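You operate a simulated robot arm through the tools that you are given. There is no shell and no other tool. Be economical: measure what you need, move in short steps, check, and stop when the job is done.

The job below is to be done with a simulated robot arm. You get a single attempt, and the scene is never put back.

## Task
Fetch the purple spacer and stand it on the wide deck by the roller slot. Put the glue brush on the top of the yellow stand away on the top of the covering bench. Take the clip on the front of the tube bench and put it away on the inspection bench. Put the moisture meter on the outer hatch shelf away on the inspection bench. Shut the hatch door. Take the lens pad and leave it on the wide deck by the crank. Take the yellow-tube sample package and leave it on the steel stand. Fetch the green-tube sample package and set it on the air shelf. Open the bin lid. Do these in any order. Set down upright: purple spacer, glue brush, moisture meter, lens pad, yellow-tube sample package, green-tube sample package.

It is judged by the outcome, as a careful person would: the job done as asked, and still so three seconds after it is handed in. It fails if anything else is knocked over, pushed out of place, dropped, spilled or broken. Lids that push on must go on centred and level and be pressed home; caps that screw on are set level and turned clockwise until they are tight.

## Robot
A 6-joint arm with a four-finger gripper on a trunk, on a base that drives. Base frame: it is fixed to the floor where the robot stands at the start and does not move with it; the origin is under the middle of the robot, x ahead of it, y to its left, z up; the surface under the hand at the start is at about z = 91.2. Units: cm, rad, N and s.
With the tool pointing down near the work surface it reaches from about 14 to 92 cm from the robot's upright axis, wherever it stands. Its first joint turns from -2.897 to 2.897 rad. Places, roughly: air shelf (90x16 cm) [496, -48, 80]; bin lid [60, -340, 60]; clip (14x10x5 cm) [110, -330, 90]; glue brush (6x4x9 cm) [-140, 110, 70]; green-tube sample package [325, -325, 75]; hatch door [530, -250, 120]; inspection bench [70, 750, 90]; lens pad [500, -300, 100]; moisture meter [500, -225, 100]; purple spacer [50, 25, 100]; steel stand [60, 30, 90]; top of the covering bench [-150, 20, 80]; wide deck by the crank (24x40 cm) [350, 126, 102]; wide deck by the roller slot (18x15 cm) [136, 128, 102]; yellow-tube sample package [325, -325, 75]. Payload 3.43 kg.
The tool frame sits at the grasp point between the pads (the TCP): z along the fingers, y along the line on which they close. The tips reach 3 cm beyond it. The gripper opens to 12 cm. The gripper's body begins 8.5 cm behind the TCP.
Orientation is told as [roll, pitch, yaw] about the base's x, y, z axes, in that order, counted from this pose: with the fingers straight down and closing along the base's y, the tool's x points along the base's -x, its y along +y and its z along -z.

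## Interface
- The arm moves only by the tool move_arm. Its argument "steps" is a list of rows, each a list of 7 numbers: the shift along the tool's x, y, z in mm, then the turn, a rotation vector about the tool's x, y, z in rad, then the gripper command, from -1 (shut) to 1 (fully open), values between in proportion. In form: [[dx, dy, dz, rx, ry, rz, fingers], ...]. A call has 1 to 12 rows; each row shifts and turns the commanded pose from where the row before left it, along the tool's axes as they then stand. A row lasts 0.2 s, in which the tool goes at most 5 cm and 0.15 rad; a call with a longer step from one row to the next is refused whole, and so is a gripper value outside its range. A pose out of reach is approached as far as the arm can. The call stops where the force on the tool passes 40 N (or 10 N more than at its start, if that is more) or the arm is blocked; 0.2 s more then pass. The fingers move at their own pace and stop on an object; they squeeze with about 30 N. The grip force told is the motor's: it shows also when the fingers shut on nothing. Time passes only in rows, and 0.2 s behind the last, so rows that do not move let the fingers close. The reply holds the time, the measured pose of the TCP, the force on the tool along the base axes, the opening and the grip force, in the units named above and with some noise, with the torque about the TCP (base axes, N m) and any sound that the robot's microphone picked up.
- Cameras (640 x 400 px; columns grow to the right, rows downward): "scene" is now at [5.69, 21.53, 153.73]; the picture's right is [0.18, -0.98, 0.00], its down [-0.72, -0.13, -0.68] and it looks along [0.67, 0.12, -0.73] (base axes); focal length 295 px, centre (320, 200). "wrist" rides on the gripper at [7.1, -1.7, -12.1] in the tool frame; the picture's right is [0.23, 0.97, 0.00], its down [-0.81, 0.19, -0.55] and it looks along [-0.54, 0.13, 0.83] (tool axes); focal length 275 px, centre (320, 200).
- grab_frame(camera): a new picture of that camera. It takes no simulated time.
- slide_trunk(by): slides the trunk up (or, below 0, down) by that many cm; the arm and the scene camera ride with it, the base frame stays. It gives what a move gives, with no picture.
- steer(legs): drives the robot by 1 to 6 legs, each [ahead, left, turn to the left] in cm, cm and rad, along the robot's own axes; the way and the turn of a leg run together, so that a leg with both is an arc; at most 150 cm and 3.142 rad a leg. The arm and the cameras ride along, it lands a little off, and it stops where it bumps. It gives what a move gives.
- pan_tilt(pan, tilt): turns the head with the scene camera to pan (to the left, within 2.094 rad either way) and tilt (down, from -0.506 to 1.204), counted from straight ahead of the robot. It gives what a move gives.
- probe_pixels(camera, pixels): for up to 12 pixels [column, row] of the newest picture of that camera ("zoom" is the newest enlarged one), the place [x, y, z] in the base frame of the surface seen there, good to about 0.2 cm. It takes no simulated time.
- close_up(camera, box): a new picture of the part [left, top, right, bottom] of that camera's present view, enlarged. It takes no simulated time.
- job_done(): hands the job in; it is judged then, once.

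Work in short steps. Measure before you move; look again where a grasp or a placing could have gone wrong, and mend it. You have 322 turns and 190 pictures in all, those below and enlarged ones among them. Open the gripper and draw the arm clear of the work before you hand the job in, unless the task says otherwise; then end with one line.

The tools are called after "Emit:" as a command line: name --pt "numbers of a row" for each row, then --argument value for the rest, lists and objects as JSON in quotes. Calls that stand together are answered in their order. move_arm: Moves the arm, as the interface text tells. Its arguments: {"type":"object","properties":{"steps":{"type":"array"}},"required":["steps"]} The other tools are called the same way: slide_trunk (by) slides the trunk up or down; steer (legs) drives the base; pan_tilt (pan, tilt) turns the head that bears the scene camera; grab_frame (camera) takes a picture; probe_pixels (camera, pixels) gives the place of the surface under pixels of a picture; close_up (camera, box) takes an enlarged picture of a part of a camera's view; job_done () hands the job in.

At the start:

```text
clock: 0.0
tcp_pos: [56.66, 33.35, 123.44]
orientation: [-0.001, 0.001, 0.001]
contact_force: [-0.4, 0.1, 0.0]
wrist_torque: [0.01, -0.01, 0.0]
finger_gap: 11.99
grasp_force: 0.0
trunk travel left (down, up): [-12.5, 41.5]
robot x, y, heading: [-0.07, 0.37, 0.002]
head pan, tilt: [0.188, 0.925]
```

scene: 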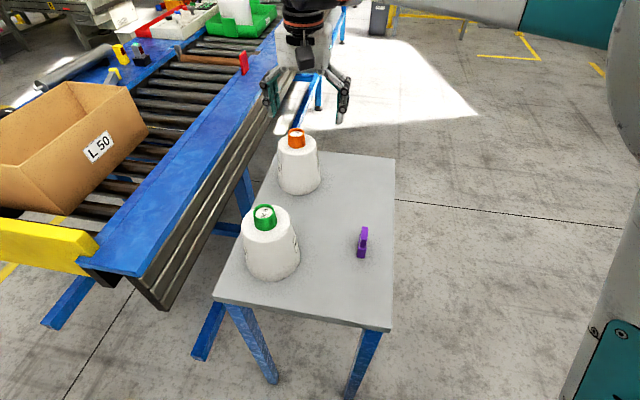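
wrist: 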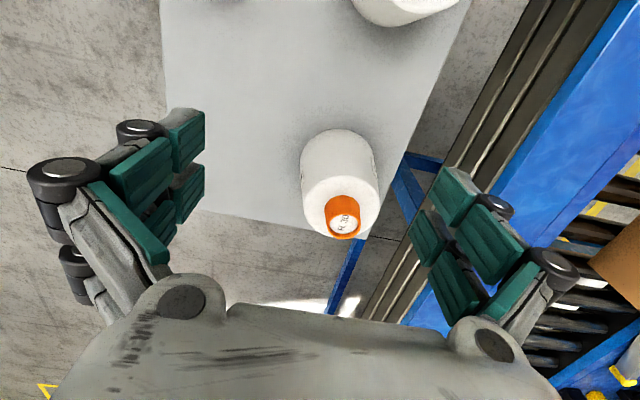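

The scene picture shows the purple spacer at about (362,242) on the steel stand. I probe it and the stand around it.

Emit:
close_up --camera "scene" --box '[210, 120, 410, 340]'

Emit:
probe_pixels --camera "scene" --pixels '[[363, 230], [362, 245], [361, 256], [390, 160], [385, 325], [220, 298], [300, 155], [340, 200], [268, 215], [297, 137], [180, 200], [130, 260]]'

```text
1.82 times, centred on (310, 230) of scene
```

zoom: 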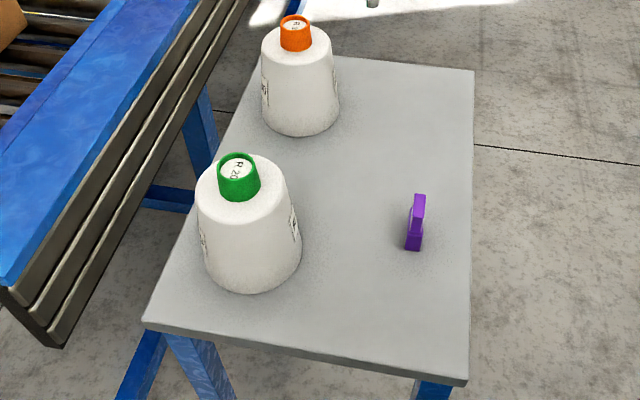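

```text
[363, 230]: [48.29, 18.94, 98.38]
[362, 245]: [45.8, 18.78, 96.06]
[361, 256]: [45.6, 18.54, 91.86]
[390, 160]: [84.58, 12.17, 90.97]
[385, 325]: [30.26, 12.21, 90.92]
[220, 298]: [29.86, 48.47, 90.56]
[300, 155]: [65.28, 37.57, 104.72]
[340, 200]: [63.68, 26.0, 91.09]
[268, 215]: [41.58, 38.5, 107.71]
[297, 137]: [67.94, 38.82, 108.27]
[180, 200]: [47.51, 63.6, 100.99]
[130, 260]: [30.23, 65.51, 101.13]
```

I zoom in on the spacer to see its shape.

Emit:
close_up --camera "scene" --box '[342, 215, 390, 265]'

```text
8.00 times, centred on (366, 240) of scene
```

zoom: 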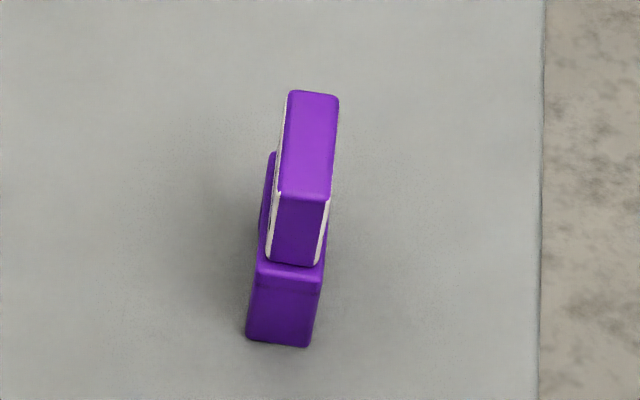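

Emit:
probe_pixels --camera "zoom" --pixels '[[292, 95], [333, 100], [283, 190], [325, 195], [270, 255], [318, 262], [260, 270], [320, 275], [250, 335], [305, 342], [270, 160], [265, 215]]'

```text
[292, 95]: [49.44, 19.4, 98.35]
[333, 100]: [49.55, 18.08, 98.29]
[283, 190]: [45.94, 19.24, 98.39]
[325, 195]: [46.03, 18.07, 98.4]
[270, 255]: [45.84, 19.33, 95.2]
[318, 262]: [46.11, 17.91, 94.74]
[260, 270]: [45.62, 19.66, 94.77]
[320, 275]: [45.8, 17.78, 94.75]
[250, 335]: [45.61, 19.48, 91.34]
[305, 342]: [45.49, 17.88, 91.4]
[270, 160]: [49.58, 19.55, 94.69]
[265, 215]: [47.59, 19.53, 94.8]
```

The spacer stands upright: 45.5–50 in x, 17.8–19.6 in y, top at 98.4. I move above it and descend with the fingers open, then check.

Emit:
move_arm --pt "22.4 -36.75 0 0 0 0 0.2" --pt "22.4 -36.75 0 0 0 0 0" --pt "22.4 -36.75 0 0 0 0 -0.2" --pt "22.4 -36.75 0 0 0 0 -0.2" --pt "0 0 45 0 0 0 -0.2" --pt "0 0 45 0 0 0 -0.2" --pt "0 0 45 0 0 0 -0.2" --pt "0 0 45 0 0 0 -0.2" --pt "0 0 0 0 0 0 -0.2"

Emit:
grab_frame --camera "wrist"

```text
clock: 2.0
tcp_pos: [47.72, 18.59, 105.42]
orientation: [0.0, 0.002, 0.0]
contact_force: [-0.6, 0.7, -0.1]
wrist_torque: [-0.01, 0.04, 0.0]
finger_gap: 4.8
grasp_force: 0.1
trunk travel left (down, up): [-12.5, 41.5]
robot x, y, heading: [-0.23, -0.16, 0.001]
head pan, tilt: [0.188, 0.925]
```

```text
185 pictures are left
```

wrist: 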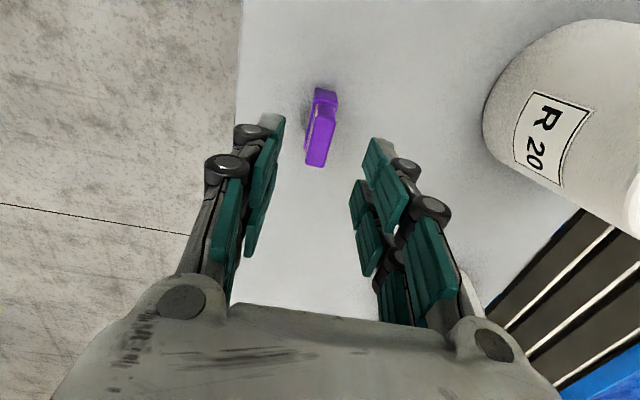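

Aligned over the spacer. I descend 10 cm and close.

Emit:
move_arm --pt "0 0 40 0 0 0 -0.2" --pt "0 0 40 0 0 0 -0.2" --pt "0 0 21 0 0 0 -0.2" --pt "0 0 0 0 0 0 -0.2" --pt "0 0 0 0 0 0 -1" --pt "0 0 0 0 0 0 -1" --pt "0 0 0 0 0 0 -1"

Emit:
grab_frame --camera "wrist"

```text
clock: 3.6
tcp_pos: [47.56, 18.47, 95.28]
orientation: [0.002, 0.001, 0.001]
contact_force: [0.3, -0.5, 0.2]
wrist_torque: [-0.01, -0.01, 0.01]
finger_gap: 1.9
grasp_force: 30.2
trunk travel left (down, up): [-12.5, 41.5]
robot x, y, heading: [0.02, -0.02, 0.001]
head pan, tilt: [0.188, 0.925]
```

```text
184 pictures are left
```

wrist: 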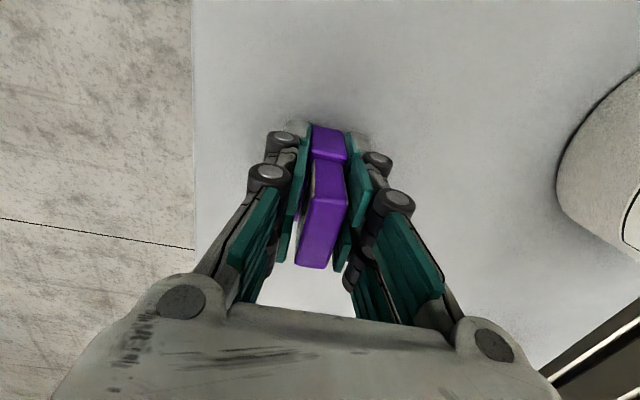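

The spacer is held (gap 1.9). I lift it and look around with the head.

Emit:
move_arm --pt "0 0 -45 0 0 0 -1" --pt "0 0 -45 0 0 0 -1" --pt "0 0 -45 0 0 0 -1" --pt "0 0 -45 0 0 0 -1" --pt "0 0 -45 0 0 0 -1" --pt "0 0 -45 0 0 0 -1"

Emit:
pan_tilt --pan 0.7 --tilt 0.5

Emit:
grab_frame --camera "scene"

Emit:
pan_tilt --pan -0.5 --tilt 0.4

Emit:
grab_frame --camera "scene"

Emit:
pan_tilt --pan 2.0 --tilt 0.5

Emit:
grab_frame --camera "scene"

Emit:
pan_tilt --pan -1.7 --tilt 0.4

Emit:
grab_frame --camera "scene"

```text
clock: 5.0
tcp_pos: [47.67, 18.64, 122.4]
orientation: [0.001, 0.001, 0.002]
contact_force: [0.0, -0.2, -0.3]
wrist_torque: [0.02, 0.01, 0.02]
finger_gap: 1.95
grasp_force: 29.9
trunk travel left (down, up): [-12.5, 41.5]
robot x, y, heading: [0.06, 0.0, -0.002]
head pan, tilt: [0.188, 0.925]
```

```text
clock: 5.9
tcp_pos: [47.56, 18.62, 122.14]
orientation: [0.001, 0.001, 0.001]
contact_force: [-0.5, -0.5, -0.5]
wrist_torque: [0.01, -0.02, 0.0]
finger_gap: 1.95
grasp_force: 29.4
trunk travel left (down, up): [-12.5, 41.5]
robot x, y, heading: [-0.14, 0.29, 0.001]
head pan, tilt: [0.7, 0.499]
```

```text
183 pictures are left
```

scene: 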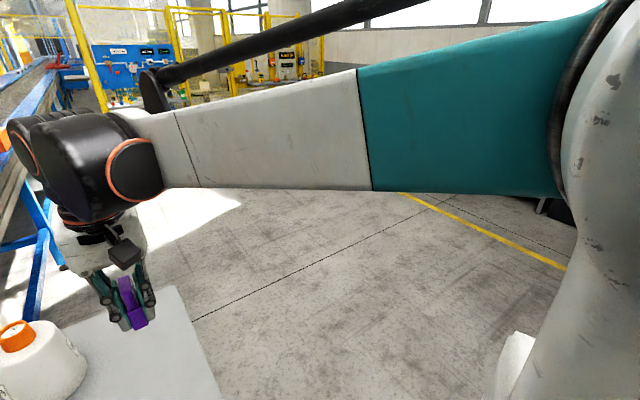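

```text
clock: 7.3
tcp_pos: [47.64, 18.67, 122.39]
orientation: [0.0, 0.0, -0.001]
contact_force: [0.5, 0.0, -0.9]
wrist_torque: [0.0, 0.0, 0.0]
finger_gap: 1.95
grasp_force: 30.1
trunk travel left (down, up): [-12.5, 41.5]
robot x, y, heading: [-0.04, 0.52, 0.001]
head pan, tilt: [-0.499, 0.4]
```

```text
182 pictures are left
```

scene: 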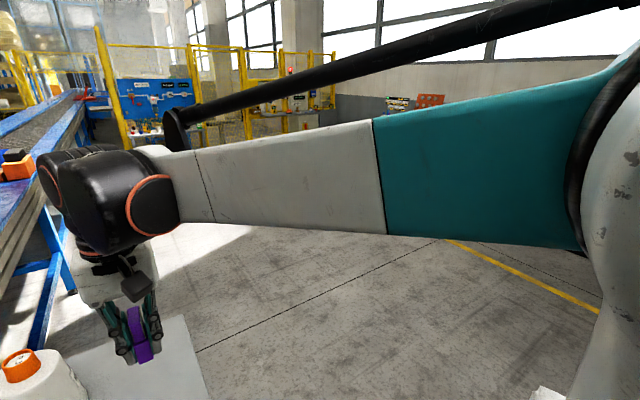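

```text
clock: 9.6
tcp_pos: [47.71, 18.73, 122.24]
orientation: [0.0, 0.001, -0.002]
contact_force: [-0.6, 0.2, -0.1]
wrist_torque: [-0.05, 0.01, 0.01]
finger_gap: 1.91
grasp_force: 29.9
trunk travel left (down, up): [-12.5, 41.5]
robot x, y, heading: [0.27, 0.32, -0.002]
head pan, tilt: [2.0, 0.499]
```

```text
181 pictures are left
```

scene: 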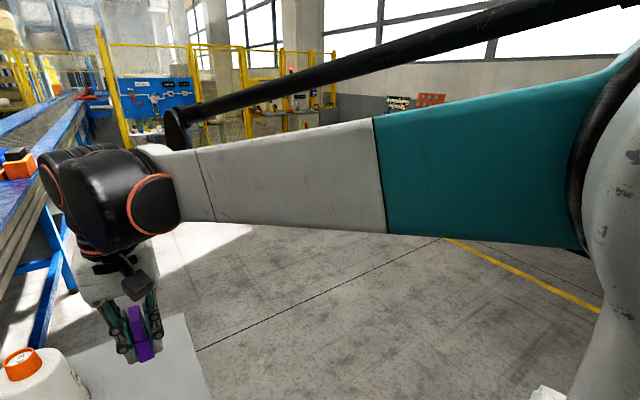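

```text
clock: 12.7
tcp_pos: [47.51, 18.62, 122.3]
orientation: [0.001, 0.002, -0.002]
contact_force: [0.6, 0.1, -0.7]
wrist_torque: [0.0, -0.01, 0.0]
finger_gap: 1.92
grasp_force: 30.1
trunk travel left (down, up): [-12.5, 41.5]
robot x, y, heading: [-0.09, -0.05, 0.001]
head pan, tilt: [-1.7, 0.4]
```

```text
180 pictures are left
```

scene: 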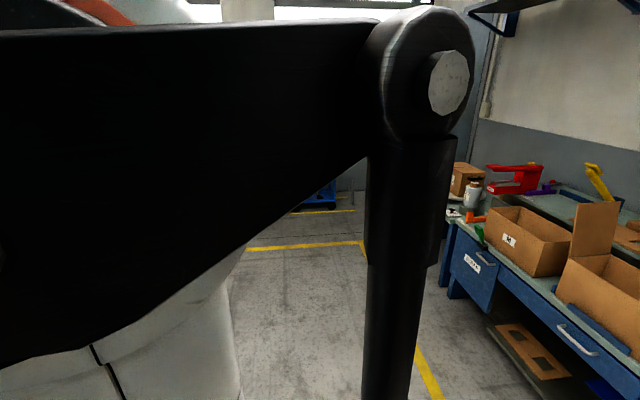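

The parallel pictures seem mixed up in time, so I take one now to see what the head really shows.

Emit:
grab_frame --camera "scene"

```text
179 pictures are left
```

scene: 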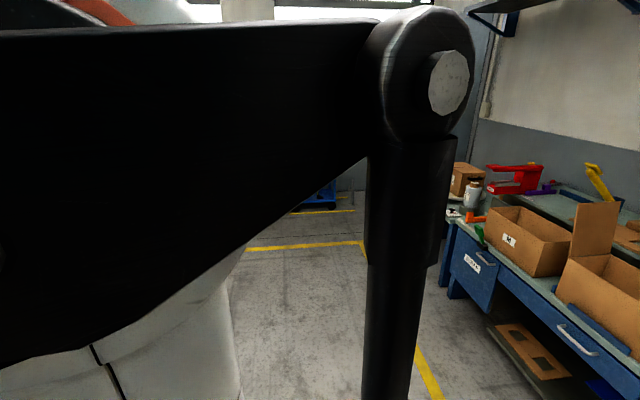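

This is the pan −1.7 view: a bench with boxes behind right. I probe a few points and then pan left.

Emit:
probe_pixels --camera "scene" --pixels '[[490, 245], [480, 190], [510, 190], [560, 320], [595, 180], [450, 215], [460, 260], [320, 195]]'

Emit:
pan_tilt --pan 2.0 --tilt 0.5

```text
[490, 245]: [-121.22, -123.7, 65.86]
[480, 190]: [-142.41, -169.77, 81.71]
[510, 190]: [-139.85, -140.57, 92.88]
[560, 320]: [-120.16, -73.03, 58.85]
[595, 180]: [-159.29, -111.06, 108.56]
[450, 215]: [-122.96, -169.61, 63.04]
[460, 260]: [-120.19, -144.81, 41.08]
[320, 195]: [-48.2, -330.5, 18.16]
```

```text
clock: 15.8
tcp_pos: [47.49, 18.72, 122.19]
orientation: [0.0, 0.0, 0.0]
contact_force: [-0.8, -0.3, -1.0]
wrist_torque: [0.01, 0.02, -0.01]
finger_gap: 1.97
grasp_force: 30.0
trunk travel left (down, up): [-12.5, 41.5]
robot x, y, heading: [-0.42, -0.17, 0.001]
head pan, tilt: [2.0, 0.499]
```

Emit:
grab_frame --camera "scene"

```text
178 pictures are left
```

scene: 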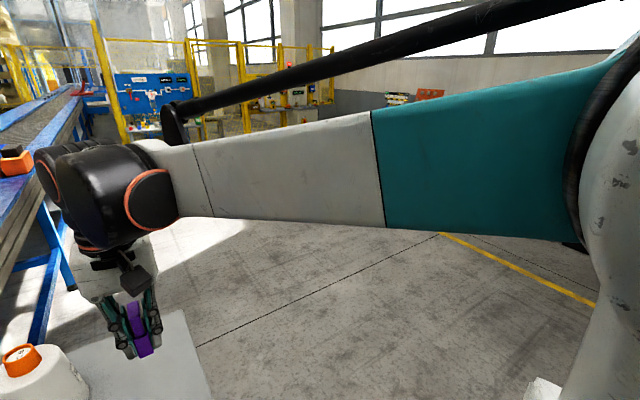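

The picture does not match pan 2.0. I move the head to pan 0.9 to test.

Emit:
pan_tilt --pan 0.9 --tilt 0.5

Emit:
probe_pixels --camera "scene" --pixels '[[20, 165], [240, 110], [150, 115], [200, 370], [60, 260], [80, 130], [420, 95], [500, 100]]'

Emit:
grab_frame --camera "scene"

```text
clock: 17.1
tcp_pos: [47.7, 18.65, 122.33]
orientation: [0.0, -0.001, 0.0]
contact_force: [-0.5, 0.1, 0.7]
wrist_torque: [0.02, -0.01, 0.02]
finger_gap: 1.94
grasp_force: 29.5
trunk travel left (down, up): [-12.5, 41.5]
robot x, y, heading: [0.01, 0.14, -0.006]
head pan, tilt: [0.901, 0.499]
```

```text
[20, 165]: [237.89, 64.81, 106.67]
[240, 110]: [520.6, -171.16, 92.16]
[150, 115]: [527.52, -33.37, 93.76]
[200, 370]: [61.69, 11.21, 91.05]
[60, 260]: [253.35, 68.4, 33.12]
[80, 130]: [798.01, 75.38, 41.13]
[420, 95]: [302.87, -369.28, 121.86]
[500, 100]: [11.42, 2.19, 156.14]
```

```text
177 pictures are left
```

scene: 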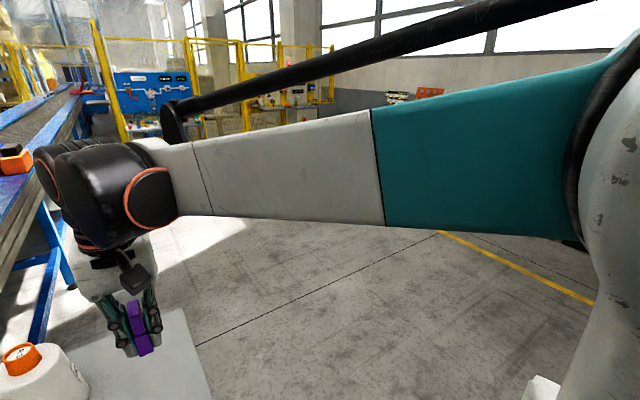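

The view still looks like pan −0.5. I test pan 0.2 with tilt 0.9, which was the start setting.

Emit:
pan_tilt --pan 0.2 --tilt 0.7

Emit:
grab_frame --camera "scene"

```text
clock: 18.1
tcp_pos: [47.61, 18.68, 122.19]
orientation: [-0.001, -0.002, -0.001]
contact_force: [-0.8, -0.2, -0.1]
wrist_torque: [0.02, 0.01, 0.01]
finger_gap: 1.92
grasp_force: 30.1
trunk travel left (down, up): [-12.5, 41.5]
robot x, y, heading: [-0.21, 0.07, -0.002]
head pan, tilt: [0.201, 0.7]
```

```text
176 pictures are left
```

scene: 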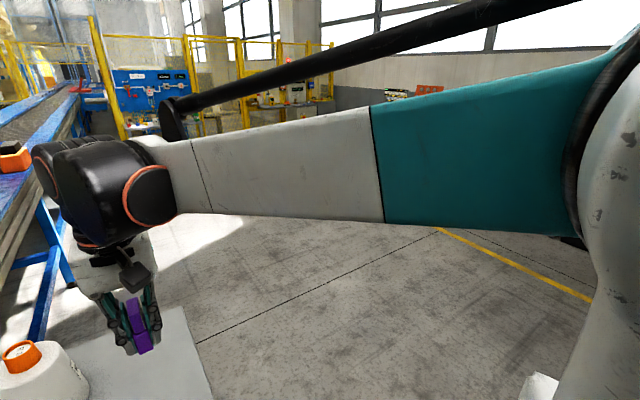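

The view did not change with tilt either; I test another command.

Emit:
pan_tilt --pan 0.0 --tilt 1.1

Emit:
grab_frame --camera "scene"

```text
clock: 19.0
tcp_pos: [47.73, 18.6, 122.31]
orientation: [-0.001, 0.001, 0.001]
contact_force: [-0.4, 0.3, -0.7]
wrist_torque: [0.02, 0.02, 0.0]
finger_gap: 1.93
grasp_force: 29.9
trunk travel left (down, up): [-12.5, 41.5]
robot x, y, heading: [-0.07, 0.12, 0.003]
head pan, tilt: [0.0, 1.1]
```

```text
175 pictures are left
```

scene: 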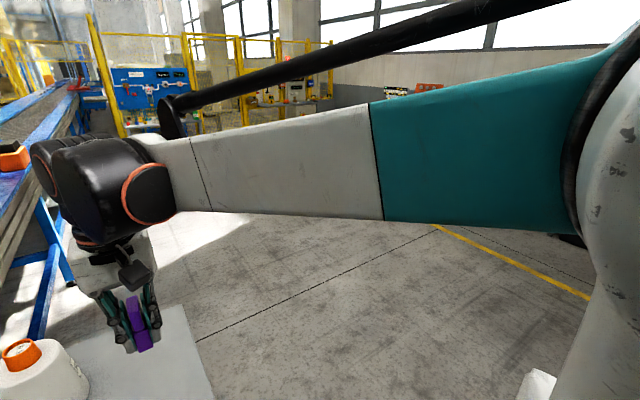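

Nothing moved. I try a pan to the right, −1.0.

Emit:
pan_tilt --pan -1.0 --tilt 0.5

Emit:
grab_frame --camera "scene"

```text
clock: 20.3
tcp_pos: [47.67, 18.56, 122.31]
orientation: [-0.001, -0.001, 0.0]
contact_force: [0.1, -0.2, -0.1]
wrist_torque: [0.02, -0.02, -0.02]
finger_gap: 1.92
grasp_force: 29.3
trunk travel left (down, up): [-12.5, 41.5]
robot x, y, heading: [-0.02, 0.09, 0.001]
head pan, tilt: [-1.0, 0.499]
```

```text
174 pictures are left
```

scene: 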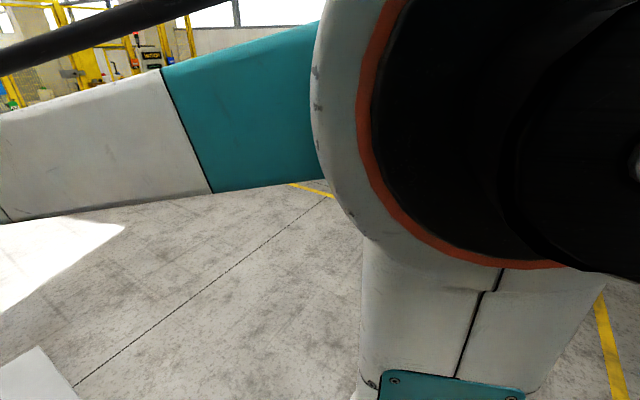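

The right pan works. I try again slowly to pan 0.3 with a deeper tilt.

Emit:
pan_tilt --pan 0.3 --tilt 0.9

Emit:
grab_frame --camera "scene"

```text
clock: 21.8
tcp_pos: [47.68, 18.62, 122.29]
orientation: [0.0, 0.0, -0.001]
contact_force: [0.1, -0.3, -0.4]
wrist_torque: [-0.03, -0.01, 0.02]
finger_gap: 1.93
grasp_force: 30.0
trunk travel left (down, up): [-12.5, 41.5]
robot x, y, heading: [0.16, 0.19, 0.001]
head pan, tilt: [0.3, 0.901]
```

```text
173 pictures are left
```

scene: 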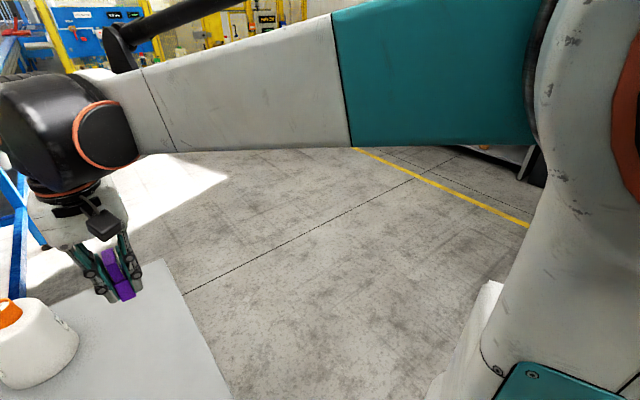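

The head seems held back by something, perhaps the arm itself. I move the tool back to about its starting place and look again.

Emit:
move_arm --pt "-22.4 36.75 0 0 0 0 -1" --pt "-22.4 36.75 0 0 0 0 -1" --pt "-22.4 36.75 0 0 0 0 -1" --pt "-22.4 36.75 0 0 0 0 -1" --pt "0 0 0 0 0 0 -1"

Emit:
grab_frame --camera "scene"

```text
clock: 23.0
tcp_pos: [56.7, 33.37, 122.31]
orientation: [0.001, 0.0, 0.0]
contact_force: [1.4, -0.7, 0.1]
wrist_torque: [0.01, 0.02, -0.01]
finger_gap: 1.93
grasp_force: 30.0
trunk travel left (down, up): [-12.5, 41.5]
robot x, y, heading: [-0.28, 0.0, -0.0]
head pan, tilt: [0.3, 0.901]
```

```text
172 pictures are left
```

scene: 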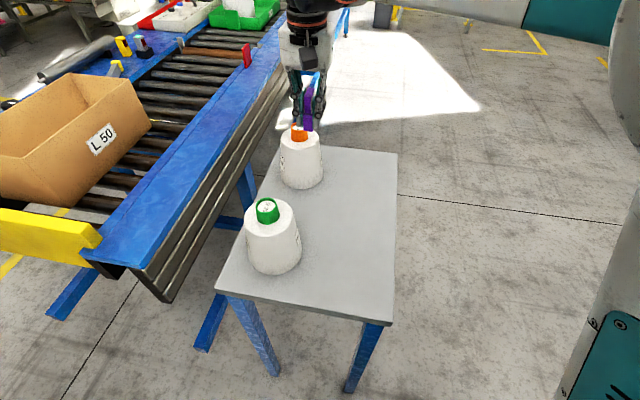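

The view is now back to the initial one. I test a left pan with the arm in this pose.

Emit:
pan_tilt --pan 1.0 --tilt 0.6

Emit:
grab_frame --camera "scene"

```text
clock: 24.0
tcp_pos: [56.66, 33.35, 122.34]
orientation: [0.002, 0.0, 0.0]
contact_force: [-0.8, -0.8, 0.1]
wrist_torque: [0.01, 0.04, 0.0]
finger_gap: 1.93
grasp_force: 30.1
trunk travel left (down, up): [-12.5, 41.5]
robot x, y, heading: [-0.23, -0.17, -0.002]
head pan, tilt: [1.0, 0.6]
```

```text
171 pictures are left
```

scene: 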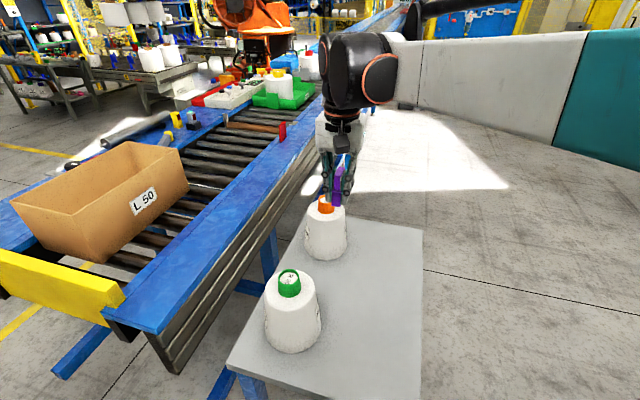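

Tilt moved but pan hardly. I let a second pass and look again to see whether the head is only slow.

Emit:
move_arm --pt "0 0 0 0 0 0 -1" --pt "0 0 0 0 0 0 -1" --pt "0 0 0 0 0 0 -1" --pt "0 0 0 0 0 0 -1" --pt "0 0 0 0 0 0 -1" --pt "0 0 0 0 0 0 -1" --pt "0 0 0 0 0 0 -1" --pt "0 0 0 0 0 0 -1"

Emit:
grab_frame --camera "scene"

```text
clock: 25.8
tcp_pos: [56.61, 33.46, 122.22]
orientation: [0.0, 0.0, -0.001]
contact_force: [0.3, 0.0, -1.0]
wrist_torque: [-0.02, 0.01, 0.03]
finger_gap: 1.92
grasp_force: 29.9
trunk travel left (down, up): [-12.5, 41.5]
robot x, y, heading: [-0.2, -0.43, -0.0]
head pan, tilt: [1.0, 0.6]
```

```text
170 pictures are left
```

scene: 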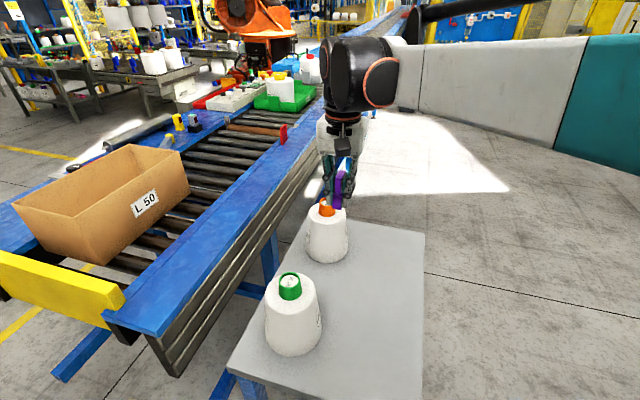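

Still held. I probe several points to work out the camera's actual pose.

Emit:
probe_pixels --camera "scene" --pixels '[[320, 300], [418, 240], [240, 365], [420, 395], [115, 330], [320, 200], [560, 60], [380, 75], [190, 128], [280, 130], [170, 60], [270, 85]]'

```text
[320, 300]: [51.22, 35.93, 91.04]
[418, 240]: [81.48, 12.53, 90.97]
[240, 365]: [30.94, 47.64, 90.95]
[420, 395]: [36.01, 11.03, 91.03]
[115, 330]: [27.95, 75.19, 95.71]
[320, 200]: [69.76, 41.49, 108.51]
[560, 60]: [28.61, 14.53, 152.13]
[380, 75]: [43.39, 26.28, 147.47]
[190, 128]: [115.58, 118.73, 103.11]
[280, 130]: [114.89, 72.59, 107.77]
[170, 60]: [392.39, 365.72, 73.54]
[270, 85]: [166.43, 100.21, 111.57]
```

The head only pans left as far as about 0.3 in this pose, so I'll aim with the base instead. I raise the trunk for clearance, back away and turn left to view the way round the conveyor end.

Emit:
slide_trunk --by 25

Emit:
steer --legs '[[-45, 0, 0], [0, 0, 1.2]]'

Emit:
pan_tilt --pan -0.3 --tilt 0.5

Emit:
grab_frame --camera "scene"

```text
clock: 28.4
tcp_pos: [56.69, 33.34, 147.33]
orientation: [0.0, 0.0, 0.0]
contact_force: [0.0, 0.1, -0.7]
wrist_torque: [0.04, -0.03, -0.01]
finger_gap: 1.94
grasp_force: 30.3
trunk travel left (down, up): [-37.5, 16.5]
robot x, y, heading: [0.19, 0.15, 0.005]
head pan, tilt: [1.0, 0.6]
```

```text
clock: 34.1
tcp_pos: [-55.91, 64.87, 147.31]
orientation: [-0.001, -0.001, 1.201]
contact_force: [0.7, 0.0, -0.4]
wrist_torque: [0.02, -0.01, -0.02]
finger_gap: 1.94
grasp_force: 30.3
trunk travel left (down, up): [-37.5, 16.5]
robot x, y, heading: [-45.33, 0.22, 1.199]
head pan, tilt: [1.0, 0.6]
```

```text
clock: 35.6
tcp_pos: [-56.07, 64.94, 147.39]
orientation: [0.001, 0.0, 1.198]
contact_force: [-0.8, 0.0, -1.3]
wrist_torque: [0.01, 0.02, 0.02]
finger_gap: 1.93
grasp_force: 30.2
trunk travel left (down, up): [-37.5, 16.5]
robot x, y, heading: [-45.47, 0.03, 1.201]
head pan, tilt: [-0.3, 0.499]
```

```text
169 pictures are left
```

scene: 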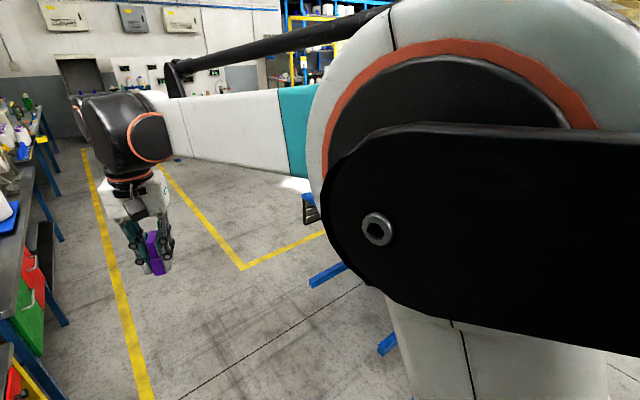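

The pan works within limits, but the arm hides the conveyor. I swing the hand to the robot's right to clear the view.

Emit:
move_arm --pt "-7 -48 0 0 0 0 -1" --pt "-7 -48 0 0 0 0 -1" --pt "-7 -48 0 0 0 0 -1" --pt "-7 -48 0 0 0 0 -1" --pt "-7 -48 0 0 0 0 -1" --pt "-7 -48 0 0 0 0 -1" --pt "-7 -48 0 0 0 0 -1" --pt "-7 -48 0 0 0 0 -1" --pt "-7 -48 0 0 0 0 -1" --pt "-7 -48 0 0 0 0 -1" --pt "-7 -48 0 0 0 0 -1" --pt "-7 -48 0 0 0 0 -1"

Emit:
pan_tilt --pan 0.5 --tilt 0.55

Emit:
grab_frame --camera "scene"

```text
clock: 38.2
tcp_pos: [1.26, 51.94, 147.08]
orientation: [0.002, 0.0, 1.199]
contact_force: [0.4, 0.3, 0.4]
wrist_torque: [0.0, 0.08, 0.0]
finger_gap: 1.92
grasp_force: 30.2
trunk travel left (down, up): [-37.5, 16.5]
robot x, y, heading: [-45.76, -0.09, 1.203]
head pan, tilt: [-0.3, 0.499]
```

```text
clock: 39.4
tcp_pos: [0.93, 51.95, 147.23]
orientation: [0.0, 0.0, 1.199]
contact_force: [-0.6, 0.0, -0.2]
wrist_torque: [-0.02, 0.02, 0.0]
finger_gap: 1.92
grasp_force: 30.0
trunk travel left (down, up): [-37.5, 16.5]
robot x, y, heading: [-45.23, 0.15, 1.2]
head pan, tilt: [0.499, 0.55]
```

```text
168 pictures are left
```

scene: 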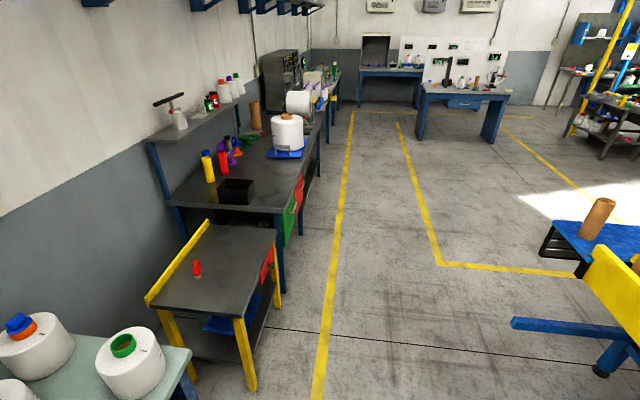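

Clear view now: yellow stand with a red item at (197,268), conveyor end at right, a far bench at (460,100). I probe these.

Emit:
probe_pixels --camera "scene" --pixels '[[197, 272], [196, 255], [155, 300], [275, 235], [125, 370], [190, 350], [460, 95], [395, 72], [600, 210], [630, 280], [515, 322], [590, 240]]'

Emit:
close_up --camera "scene" --box '[140, 210, 290, 310]'

```text
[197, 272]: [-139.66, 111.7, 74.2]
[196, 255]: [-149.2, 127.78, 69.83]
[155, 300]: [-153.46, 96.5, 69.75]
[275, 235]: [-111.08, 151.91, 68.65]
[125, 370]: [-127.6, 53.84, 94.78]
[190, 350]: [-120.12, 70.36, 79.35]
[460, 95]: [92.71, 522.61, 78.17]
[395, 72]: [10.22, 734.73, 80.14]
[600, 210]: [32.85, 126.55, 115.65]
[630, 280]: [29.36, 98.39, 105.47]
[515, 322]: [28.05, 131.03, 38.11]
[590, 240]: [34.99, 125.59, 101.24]
```

```text
4.00 times, centred on (215, 260) of scene
```

zoom: 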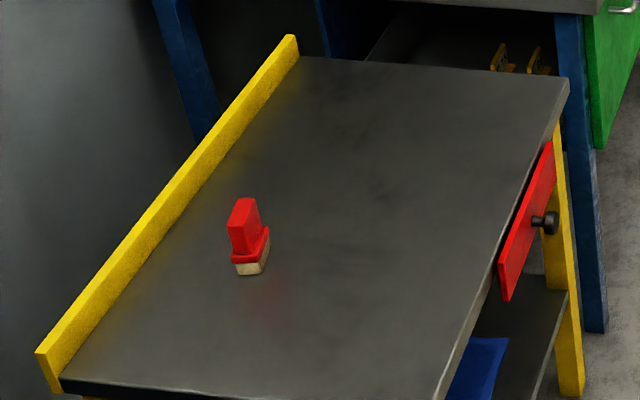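

The way past the conveyor end is free. I drive to the far side of the conveyor, stop at about (100, 205) and look.

Emit:
steer --legs '[[0, 0, 0.371], [105, 0, 0], [100, 0, 0], [0, 0, -1.571], [145, 0, 0]]'

Emit:
pan_tilt --pan -0.7 --tilt 0.6

Emit:
grab_frame --camera "scene"

```text
clock: 61.4
tcp_pos: [163.72, 180.9, 147.13]
orientation: [0.0, 0.001, -0.002]
contact_force: [0.2, -0.1, -0.9]
wrist_torque: [0.02, 0.05, 0.0]
finger_gap: 1.93
grasp_force: 30.1
trunk travel left (down, up): [-37.5, 16.5]
robot x, y, heading: [98.84, 205.41, -0.008]
head pan, tilt: [0.499, 0.55]
```

```text
clock: 62.8
tcp_pos: [163.76, 181.0, 147.1]
orientation: [0.0, -0.001, -0.005]
contact_force: [0.7, -0.3, -1.2]
wrist_torque: [0.01, -0.01, -0.01]
finger_gap: 1.91
grasp_force: 29.9
trunk travel left (down, up): [-37.5, 16.5]
robot x, y, heading: [98.89, 205.79, -0.01]
head pan, tilt: [-0.7, 0.6]
```

```text
166 pictures are left
```

scene: 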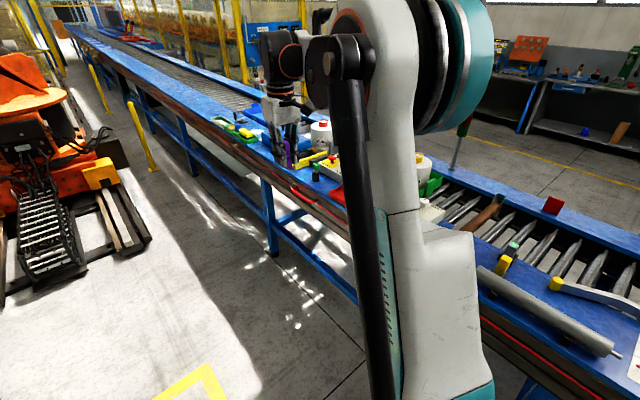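

The conveyor is on my right. I turn to face it and look down at the deck.

Emit:
steer --legs '[[0, 0, -1.56]]'

Emit:
pan_tilt --pan 0.0 --tilt 0.8

Emit:
grab_frame --camera "scene"

```text
clock: 67.0
tcp_pos: [74.0, 140.47, 147.07]
orientation: [-0.001, -0.001, -1.573]
contact_force: [-0.5, -1.1, -0.8]
wrist_torque: [0.0, 0.03, 0.0]
finger_gap: 1.94
grasp_force: 29.7
trunk travel left (down, up): [-37.5, 16.5]
robot x, y, heading: [98.45, 205.65, -1.574]
head pan, tilt: [-0.7, 0.6]
```

```text
clock: 68.0
tcp_pos: [74.21, 140.47, 147.15]
orientation: [-0.002, 0.0, -1.574]
contact_force: [0.3, 0.1, -1.1]
wrist_torque: [0.02, -0.01, -0.01]
finger_gap: 1.94
grasp_force: 29.9
trunk travel left (down, up): [-37.5, 16.5]
robot x, y, heading: [98.95, 205.63, -1.575]
head pan, tilt: [0.0, 0.799]
```

```text
165 pictures are left
```

scene: 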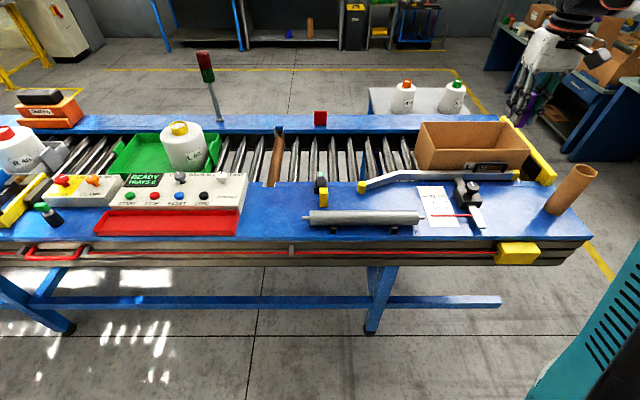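

I see free blue deck at (270,210) between the red tray and the long roller. I probe the edges.

Emit:
probe_pixels --camera "scene" --pixels '[[270, 210], [245, 190], [300, 190], [242, 232], [300, 235], [303, 217], [320, 190], [275, 185], [238, 180], [320, 210], [370, 190], [270, 150]]'

Emit:
close_up --camera "scene" --box '[200, 130, 360, 250]'

```text
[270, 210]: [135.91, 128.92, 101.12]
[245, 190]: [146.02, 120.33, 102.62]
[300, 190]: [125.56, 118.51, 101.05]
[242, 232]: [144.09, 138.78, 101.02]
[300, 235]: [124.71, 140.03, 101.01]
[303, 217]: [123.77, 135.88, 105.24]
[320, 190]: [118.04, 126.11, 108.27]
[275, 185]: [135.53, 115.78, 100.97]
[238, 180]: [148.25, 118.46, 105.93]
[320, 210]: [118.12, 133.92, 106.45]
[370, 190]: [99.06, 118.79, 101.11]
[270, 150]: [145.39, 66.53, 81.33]
```

```text
3.33 times, centred on (280, 190) of scene
```

zoom: 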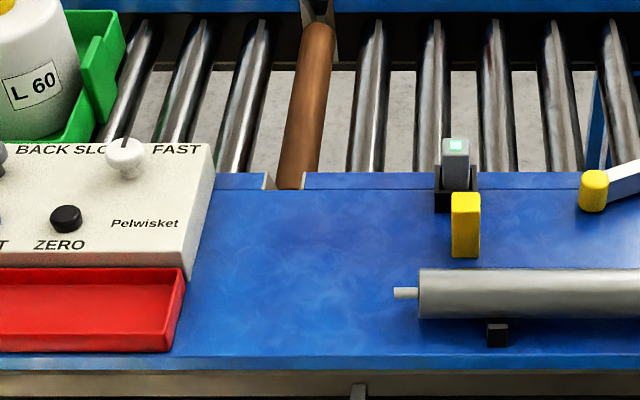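

Target spot is (135.5,128.5), deck at z 101.05. I drive nearer.

Emit:
steer --legs '[[0, 30, 0], [13, 0, 0]]'

```text
clock: 71.0
tcp_pos: [104.29, 127.36, 147.08]
orientation: [0.001, 0.001, -1.571]
contact_force: [0.4, -0.8, -1.2]
wrist_torque: [0.09, -0.04, 0.01]
finger_gap: 1.93
grasp_force: 30.7
trunk travel left (down, up): [-37.5, 16.5]
robot x, y, heading: [128.65, 192.31, -1.57]
head pan, tilt: [0.0, 0.799]
```

I move over the spot and come down to about z 115.

Emit:
move_arm --pt "2 44.6 0 0 0 0 -1" --pt "2 44.6 0 0 0 0 -1" --pt "2 44.6 0 0 0 0 -1" --pt "2 44.6 0 0 0 0 -1" --pt "2 44.6 0 0 0 0 -1" --pt "2 44.6 0 0 0 0 -1" --pt "0 44.6 0 0 0 0 -1"

Emit:
move_arm --pt "0 0 47 0 0 0 -1" --pt "0 0 47 0 0 0 -1" --pt "0 0 47 0 0 0 -1" --pt "0 0 47 0 0 0 -1" --pt "0 0 47 0 0 0 -1" --pt "0 0 47 0 0 0 -1" --pt "0 0 40 0 0 0 -1" --pt "0 0 0 0 0 0 -1"

Emit:
grab_frame --camera "wrist"

```text
clock: 72.5
tcp_pos: [135.82, 128.63, 147.06]
orientation: [-0.002, 0.001, -1.571]
contact_force: [0.0, 0.6, -1.7]
wrist_torque: [0.01, 0.03, 0.01]
finger_gap: 1.93
grasp_force: 30.0
trunk travel left (down, up): [-37.5, 16.5]
robot x, y, heading: [128.87, 192.81, -1.57]
head pan, tilt: [0.0, 0.799]
```

```text
clock: 74.3
tcp_pos: [135.52, 128.79, 114.92]
orientation: [0.002, -0.002, -1.573]
contact_force: [0.3, 0.2, -0.4]
wrist_torque: [-0.02, -0.03, -0.02]
finger_gap: 1.9
grasp_force: 29.8
trunk travel left (down, up): [-37.5, 16.5]
robot x, y, heading: [128.55, 192.81, -1.571]
head pan, tilt: [0.0, 0.799]
```

```text
163 pictures are left
```

wrist: 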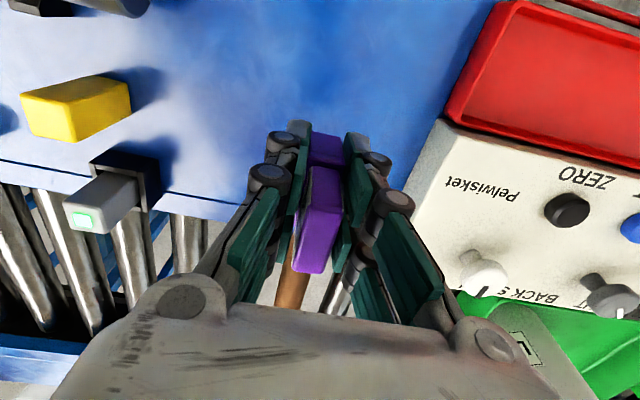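

Good clearance. I lower the spacer to the deck.

Emit:
move_arm --pt "0 0 40 0 0 0 -1" --pt "0 0 40 0 0 0 -1" --pt "0 0 12 0 0 0 -1" --pt "0 0 2 0 0 0 -1" --pt "0 0 1 0 0 0 -1" --pt "0 0 0 0 0 0 -1"

```text
clock: 75.8
tcp_pos: [135.52, 128.71, 105.41]
orientation: [-0.002, -0.001, -1.571]
contact_force: [-0.9, -0.3, -0.7]
wrist_torque: [0.01, -0.02, -0.01]
finger_gap: 1.87
grasp_force: 30.1
trunk travel left (down, up): [-37.5, 16.5]
robot x, y, heading: [128.49, 192.8, -1.566]
head pan, tilt: [0.0, 0.799]
```

Emit:
move_arm --pt "0 0 1 0 0 0 -1" --pt "0 0 1 0 0 0 -1" --pt "0 0 1 0 0 0 -1" --pt "0 0 0 0 0 0 -1"

```text
clock: 76.8
tcp_pos: [135.45, 128.65, 105.13]
orientation: [0.001, 0.001, -1.571]
contact_force: [0.3, -6.6, 20.7]
wrist_torque: [-0.11, 0.0, 0.0]
finger_gap: 1.91
grasp_force: 30.2
trunk travel left (down, up): [-37.5, 16.5]
robot x, y, heading: [128.49, 192.55, -1.577]
head pan, tilt: [0.0, 0.799]
```

Contact with the deck (20 N). I release and rise.

Emit:
move_arm --pt "0 0 -1 0 0 0 -1" --pt "0 0 0 0 0 0 -0.6" --pt "0 0 0 0 0 0 -0.3" --pt "0 0 0 0 0 0 -0.3" --pt "0 0 -40 0 0 0 -0.3" --pt "0 0 -45 0 0 0 -0.3" --pt "0 0 -45 0 0 0 -0.3" --pt "0 0 -45 0 0 0 -0.3" --pt "0 0 -45 0 0 0 -0.3" --pt "0 0 -45 0 0 0 -0.3"

Emit:
grab_frame --camera "wrist"

```text
clock: 79.0
tcp_pos: [135.45, 128.85, 131.91]
orientation: [0.0, 0.002, -1.571]
contact_force: [-0.1, 0.0, 1.2]
wrist_torque: [-0.01, 0.02, 0.02]
finger_gap: 4.2
grasp_force: 0.0
trunk travel left (down, up): [-37.5, 16.5]
robot x, y, heading: [128.34, 192.64, -1.572]
head pan, tilt: [0.0, 0.799]
```

```text
162 pictures are left
```

wrist: 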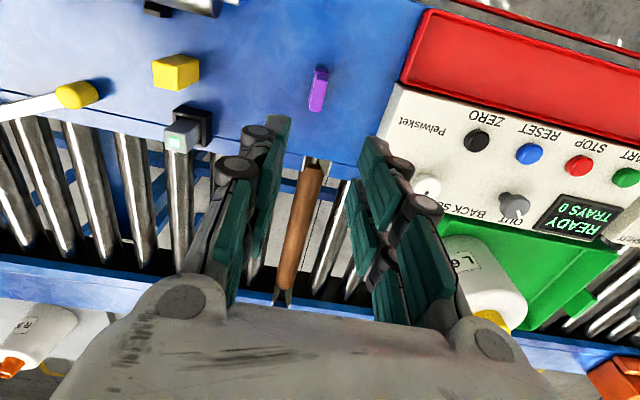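

The spacer stands on the deck. Now the glue brush: I raise the hand, back off, and drive round to face the yellow stand.

Emit:
move_arm --pt "0 -40 -40 0 0 0 0" --pt "0 -40 -20 0 0 0 0" --pt "0 -45 0 0 0 0 0" --pt "0 -45 0 0 0 0 0" --pt "0 -45 0 0 0 0 0" --pt "0 -45 0 0 0 0 0"

Emit:
steer --legs '[[-15, 0, 0], [0, 0, -1.571], [105, 0, 0], [98, 0, 0], [0, 85, 0]]'

Emit:
pan_tilt --pan 0.1 --tilt 0.8

Emit:
grab_frame --camera "scene"

```text
refused: row 1 steps farther than a row can; nothing moved
```

```text
clock: 97.9
tcp_pos: [-137.2, 113.9, 131.74]
orientation: [0.001, 0.0, 3.138]
contact_force: [-0.6, 0.2, 1.8]
wrist_torque: [0.03, 0.0, 0.01]
finger_gap: 4.18
grasp_force: 0.1
trunk travel left (down, up): [-37.5, 16.5]
robot x, y, heading: [-73.45, 120.4, 3.13]
head pan, tilt: [0.0, 0.799]
```

```text
clock: 98.6
tcp_pos: [-137.22, 113.89, 131.65]
orientation: [0.0, 0.001, 3.137]
contact_force: [-0.6, 0.1, 0.3]
wrist_torque: [-0.02, -0.01, -0.02]
finger_gap: 4.21
grasp_force: 0.1
trunk travel left (down, up): [-37.5, 16.5]
robot x, y, heading: [-73.21, 120.28, 3.137]
head pan, tilt: [0.099, 0.799]
```

```text
161 pictures are left
```

scene: 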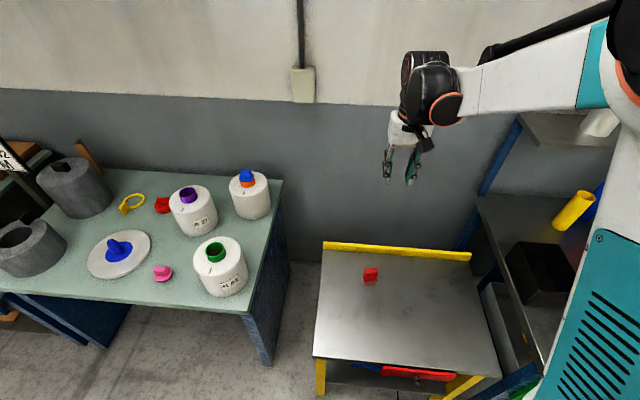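

The arm step was refused but the drive went well; the hand is above the stand. I zoom on the brush at (371,275).

Emit:
close_up --camera "scene" --box '[346, 260, 396, 291]'

Emit:
probe_pixels --camera "scene" --pixels '[[120, 300], [190, 290], [100, 265], [150, 240], [162, 273], [215, 265], [140, 204], [180, 250], [260, 290], [60, 250]]'

```text
12.80 times, centred on (371, 276) of scene
```

zoom: 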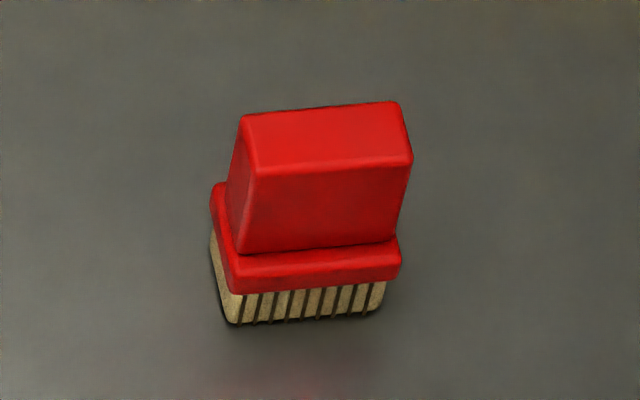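

```text
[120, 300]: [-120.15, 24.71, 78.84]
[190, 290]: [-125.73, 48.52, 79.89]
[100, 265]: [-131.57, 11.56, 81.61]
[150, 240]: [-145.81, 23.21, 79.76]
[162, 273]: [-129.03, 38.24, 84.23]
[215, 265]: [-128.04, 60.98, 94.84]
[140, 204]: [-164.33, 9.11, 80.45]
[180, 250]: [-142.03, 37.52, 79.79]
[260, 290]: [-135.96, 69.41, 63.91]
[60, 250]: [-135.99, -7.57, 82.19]
```

Emit:
probe_pixels --camera "zoom" --pixels '[[245, 120], [395, 108], [255, 168], [405, 158], [245, 245], [395, 240], [235, 285], [395, 270], [235, 320], [380, 305], [215, 190]]'

```text
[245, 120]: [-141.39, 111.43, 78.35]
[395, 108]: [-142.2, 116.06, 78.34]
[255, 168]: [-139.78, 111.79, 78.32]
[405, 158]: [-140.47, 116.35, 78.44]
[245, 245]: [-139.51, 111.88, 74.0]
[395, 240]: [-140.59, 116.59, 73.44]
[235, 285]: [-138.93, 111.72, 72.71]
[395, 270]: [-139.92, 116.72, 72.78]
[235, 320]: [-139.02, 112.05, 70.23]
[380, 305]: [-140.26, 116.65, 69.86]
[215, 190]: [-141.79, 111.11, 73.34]
```

The brush handle is 4.6 long (along y, yawed about 0.15) and centred at (-141,113.9), z 73.5–78.3. I lower the trunk, then align over it.

Emit:
slide_trunk --by -36

Emit:
move_arm --pt "-19 0 0 0 0 0 0.15" --pt "-19 0 0 0 0 -0.08 0.15" --pt "0 0 0 0 0 -0.076 0.15" --pt "0 0 0 0 0 0 0.15"

Emit:
grab_frame --camera "wrist"

```text
clock: 102.1
tcp_pos: [-137.2, 113.89, 95.78]
orientation: [0.001, -0.001, 3.136]
contact_force: [1.6, 0.4, -1.1]
wrist_torque: [0.01, 0.0, 0.01]
finger_gap: 4.21
grasp_force: 0.0
trunk travel left (down, up): [-1.5, 52.5]
robot x, y, heading: [-73.76, 120.69, 3.141]
head pan, tilt: [0.099, 0.799]
```

```text
clock: 103.1
tcp_pos: [-141.04, 113.92, 95.68]
orientation: [0.001, 0.003, -2.989]
contact_force: [-0.6, -0.3, -0.3]
wrist_torque: [0.04, -0.02, -0.03]
finger_gap: 6.9
grasp_force: 0.1
trunk travel left (down, up): [-1.5, 52.5]
robot x, y, heading: [-72.74, 120.84, 3.133]
head pan, tilt: [0.099, 0.799]
```

```text
159 pictures are left
```

wrist: 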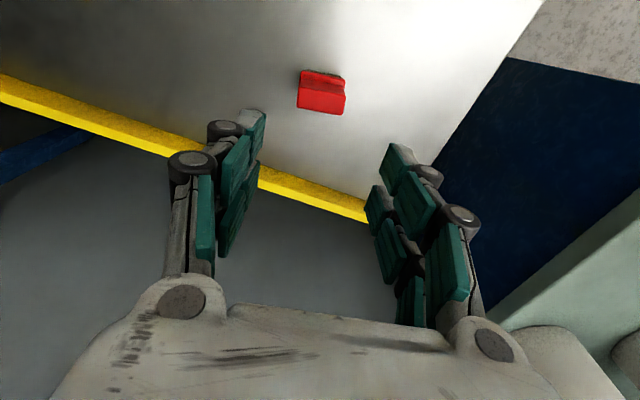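

Aligned. I descend to z 76.6 and close.

Emit:
move_arm --pt "0 0 45 0 0 0 0.15" --pt "0 0 45 0 0 0 0.15" --pt "0 0 45 0 0 0 0.15" --pt "0 0 40 0 0 0 0.15" --pt "0 0 15 0 0 0 0.15" --pt "0 0 0 0 0 0 0.15" --pt "0 0 0 0 0 0 -1" --pt "0 0 0 0 0 0 -1" --pt "0 0 0 0 0 0 -1"

Emit:
grab_frame --camera "wrist"

```text
clock: 105.1
tcp_pos: [-141.04, 113.9, 76.76]
orientation: [0.0, 0.002, -2.989]
contact_force: [0.2, 0.2, -0.3]
wrist_torque: [0.01, 0.02, -0.02]
finger_gap: 4.95
grasp_force: 29.9
trunk travel left (down, up): [-1.5, 52.5]
robot x, y, heading: [-73.71, 120.47, 3.132]
head pan, tilt: [0.099, 0.799]
```

```text
158 pictures are left
```

wrist: 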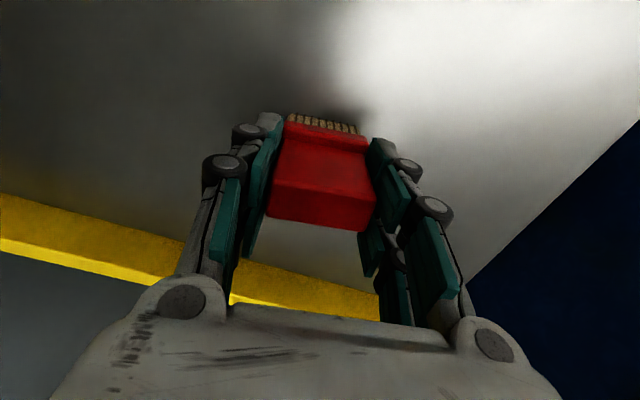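

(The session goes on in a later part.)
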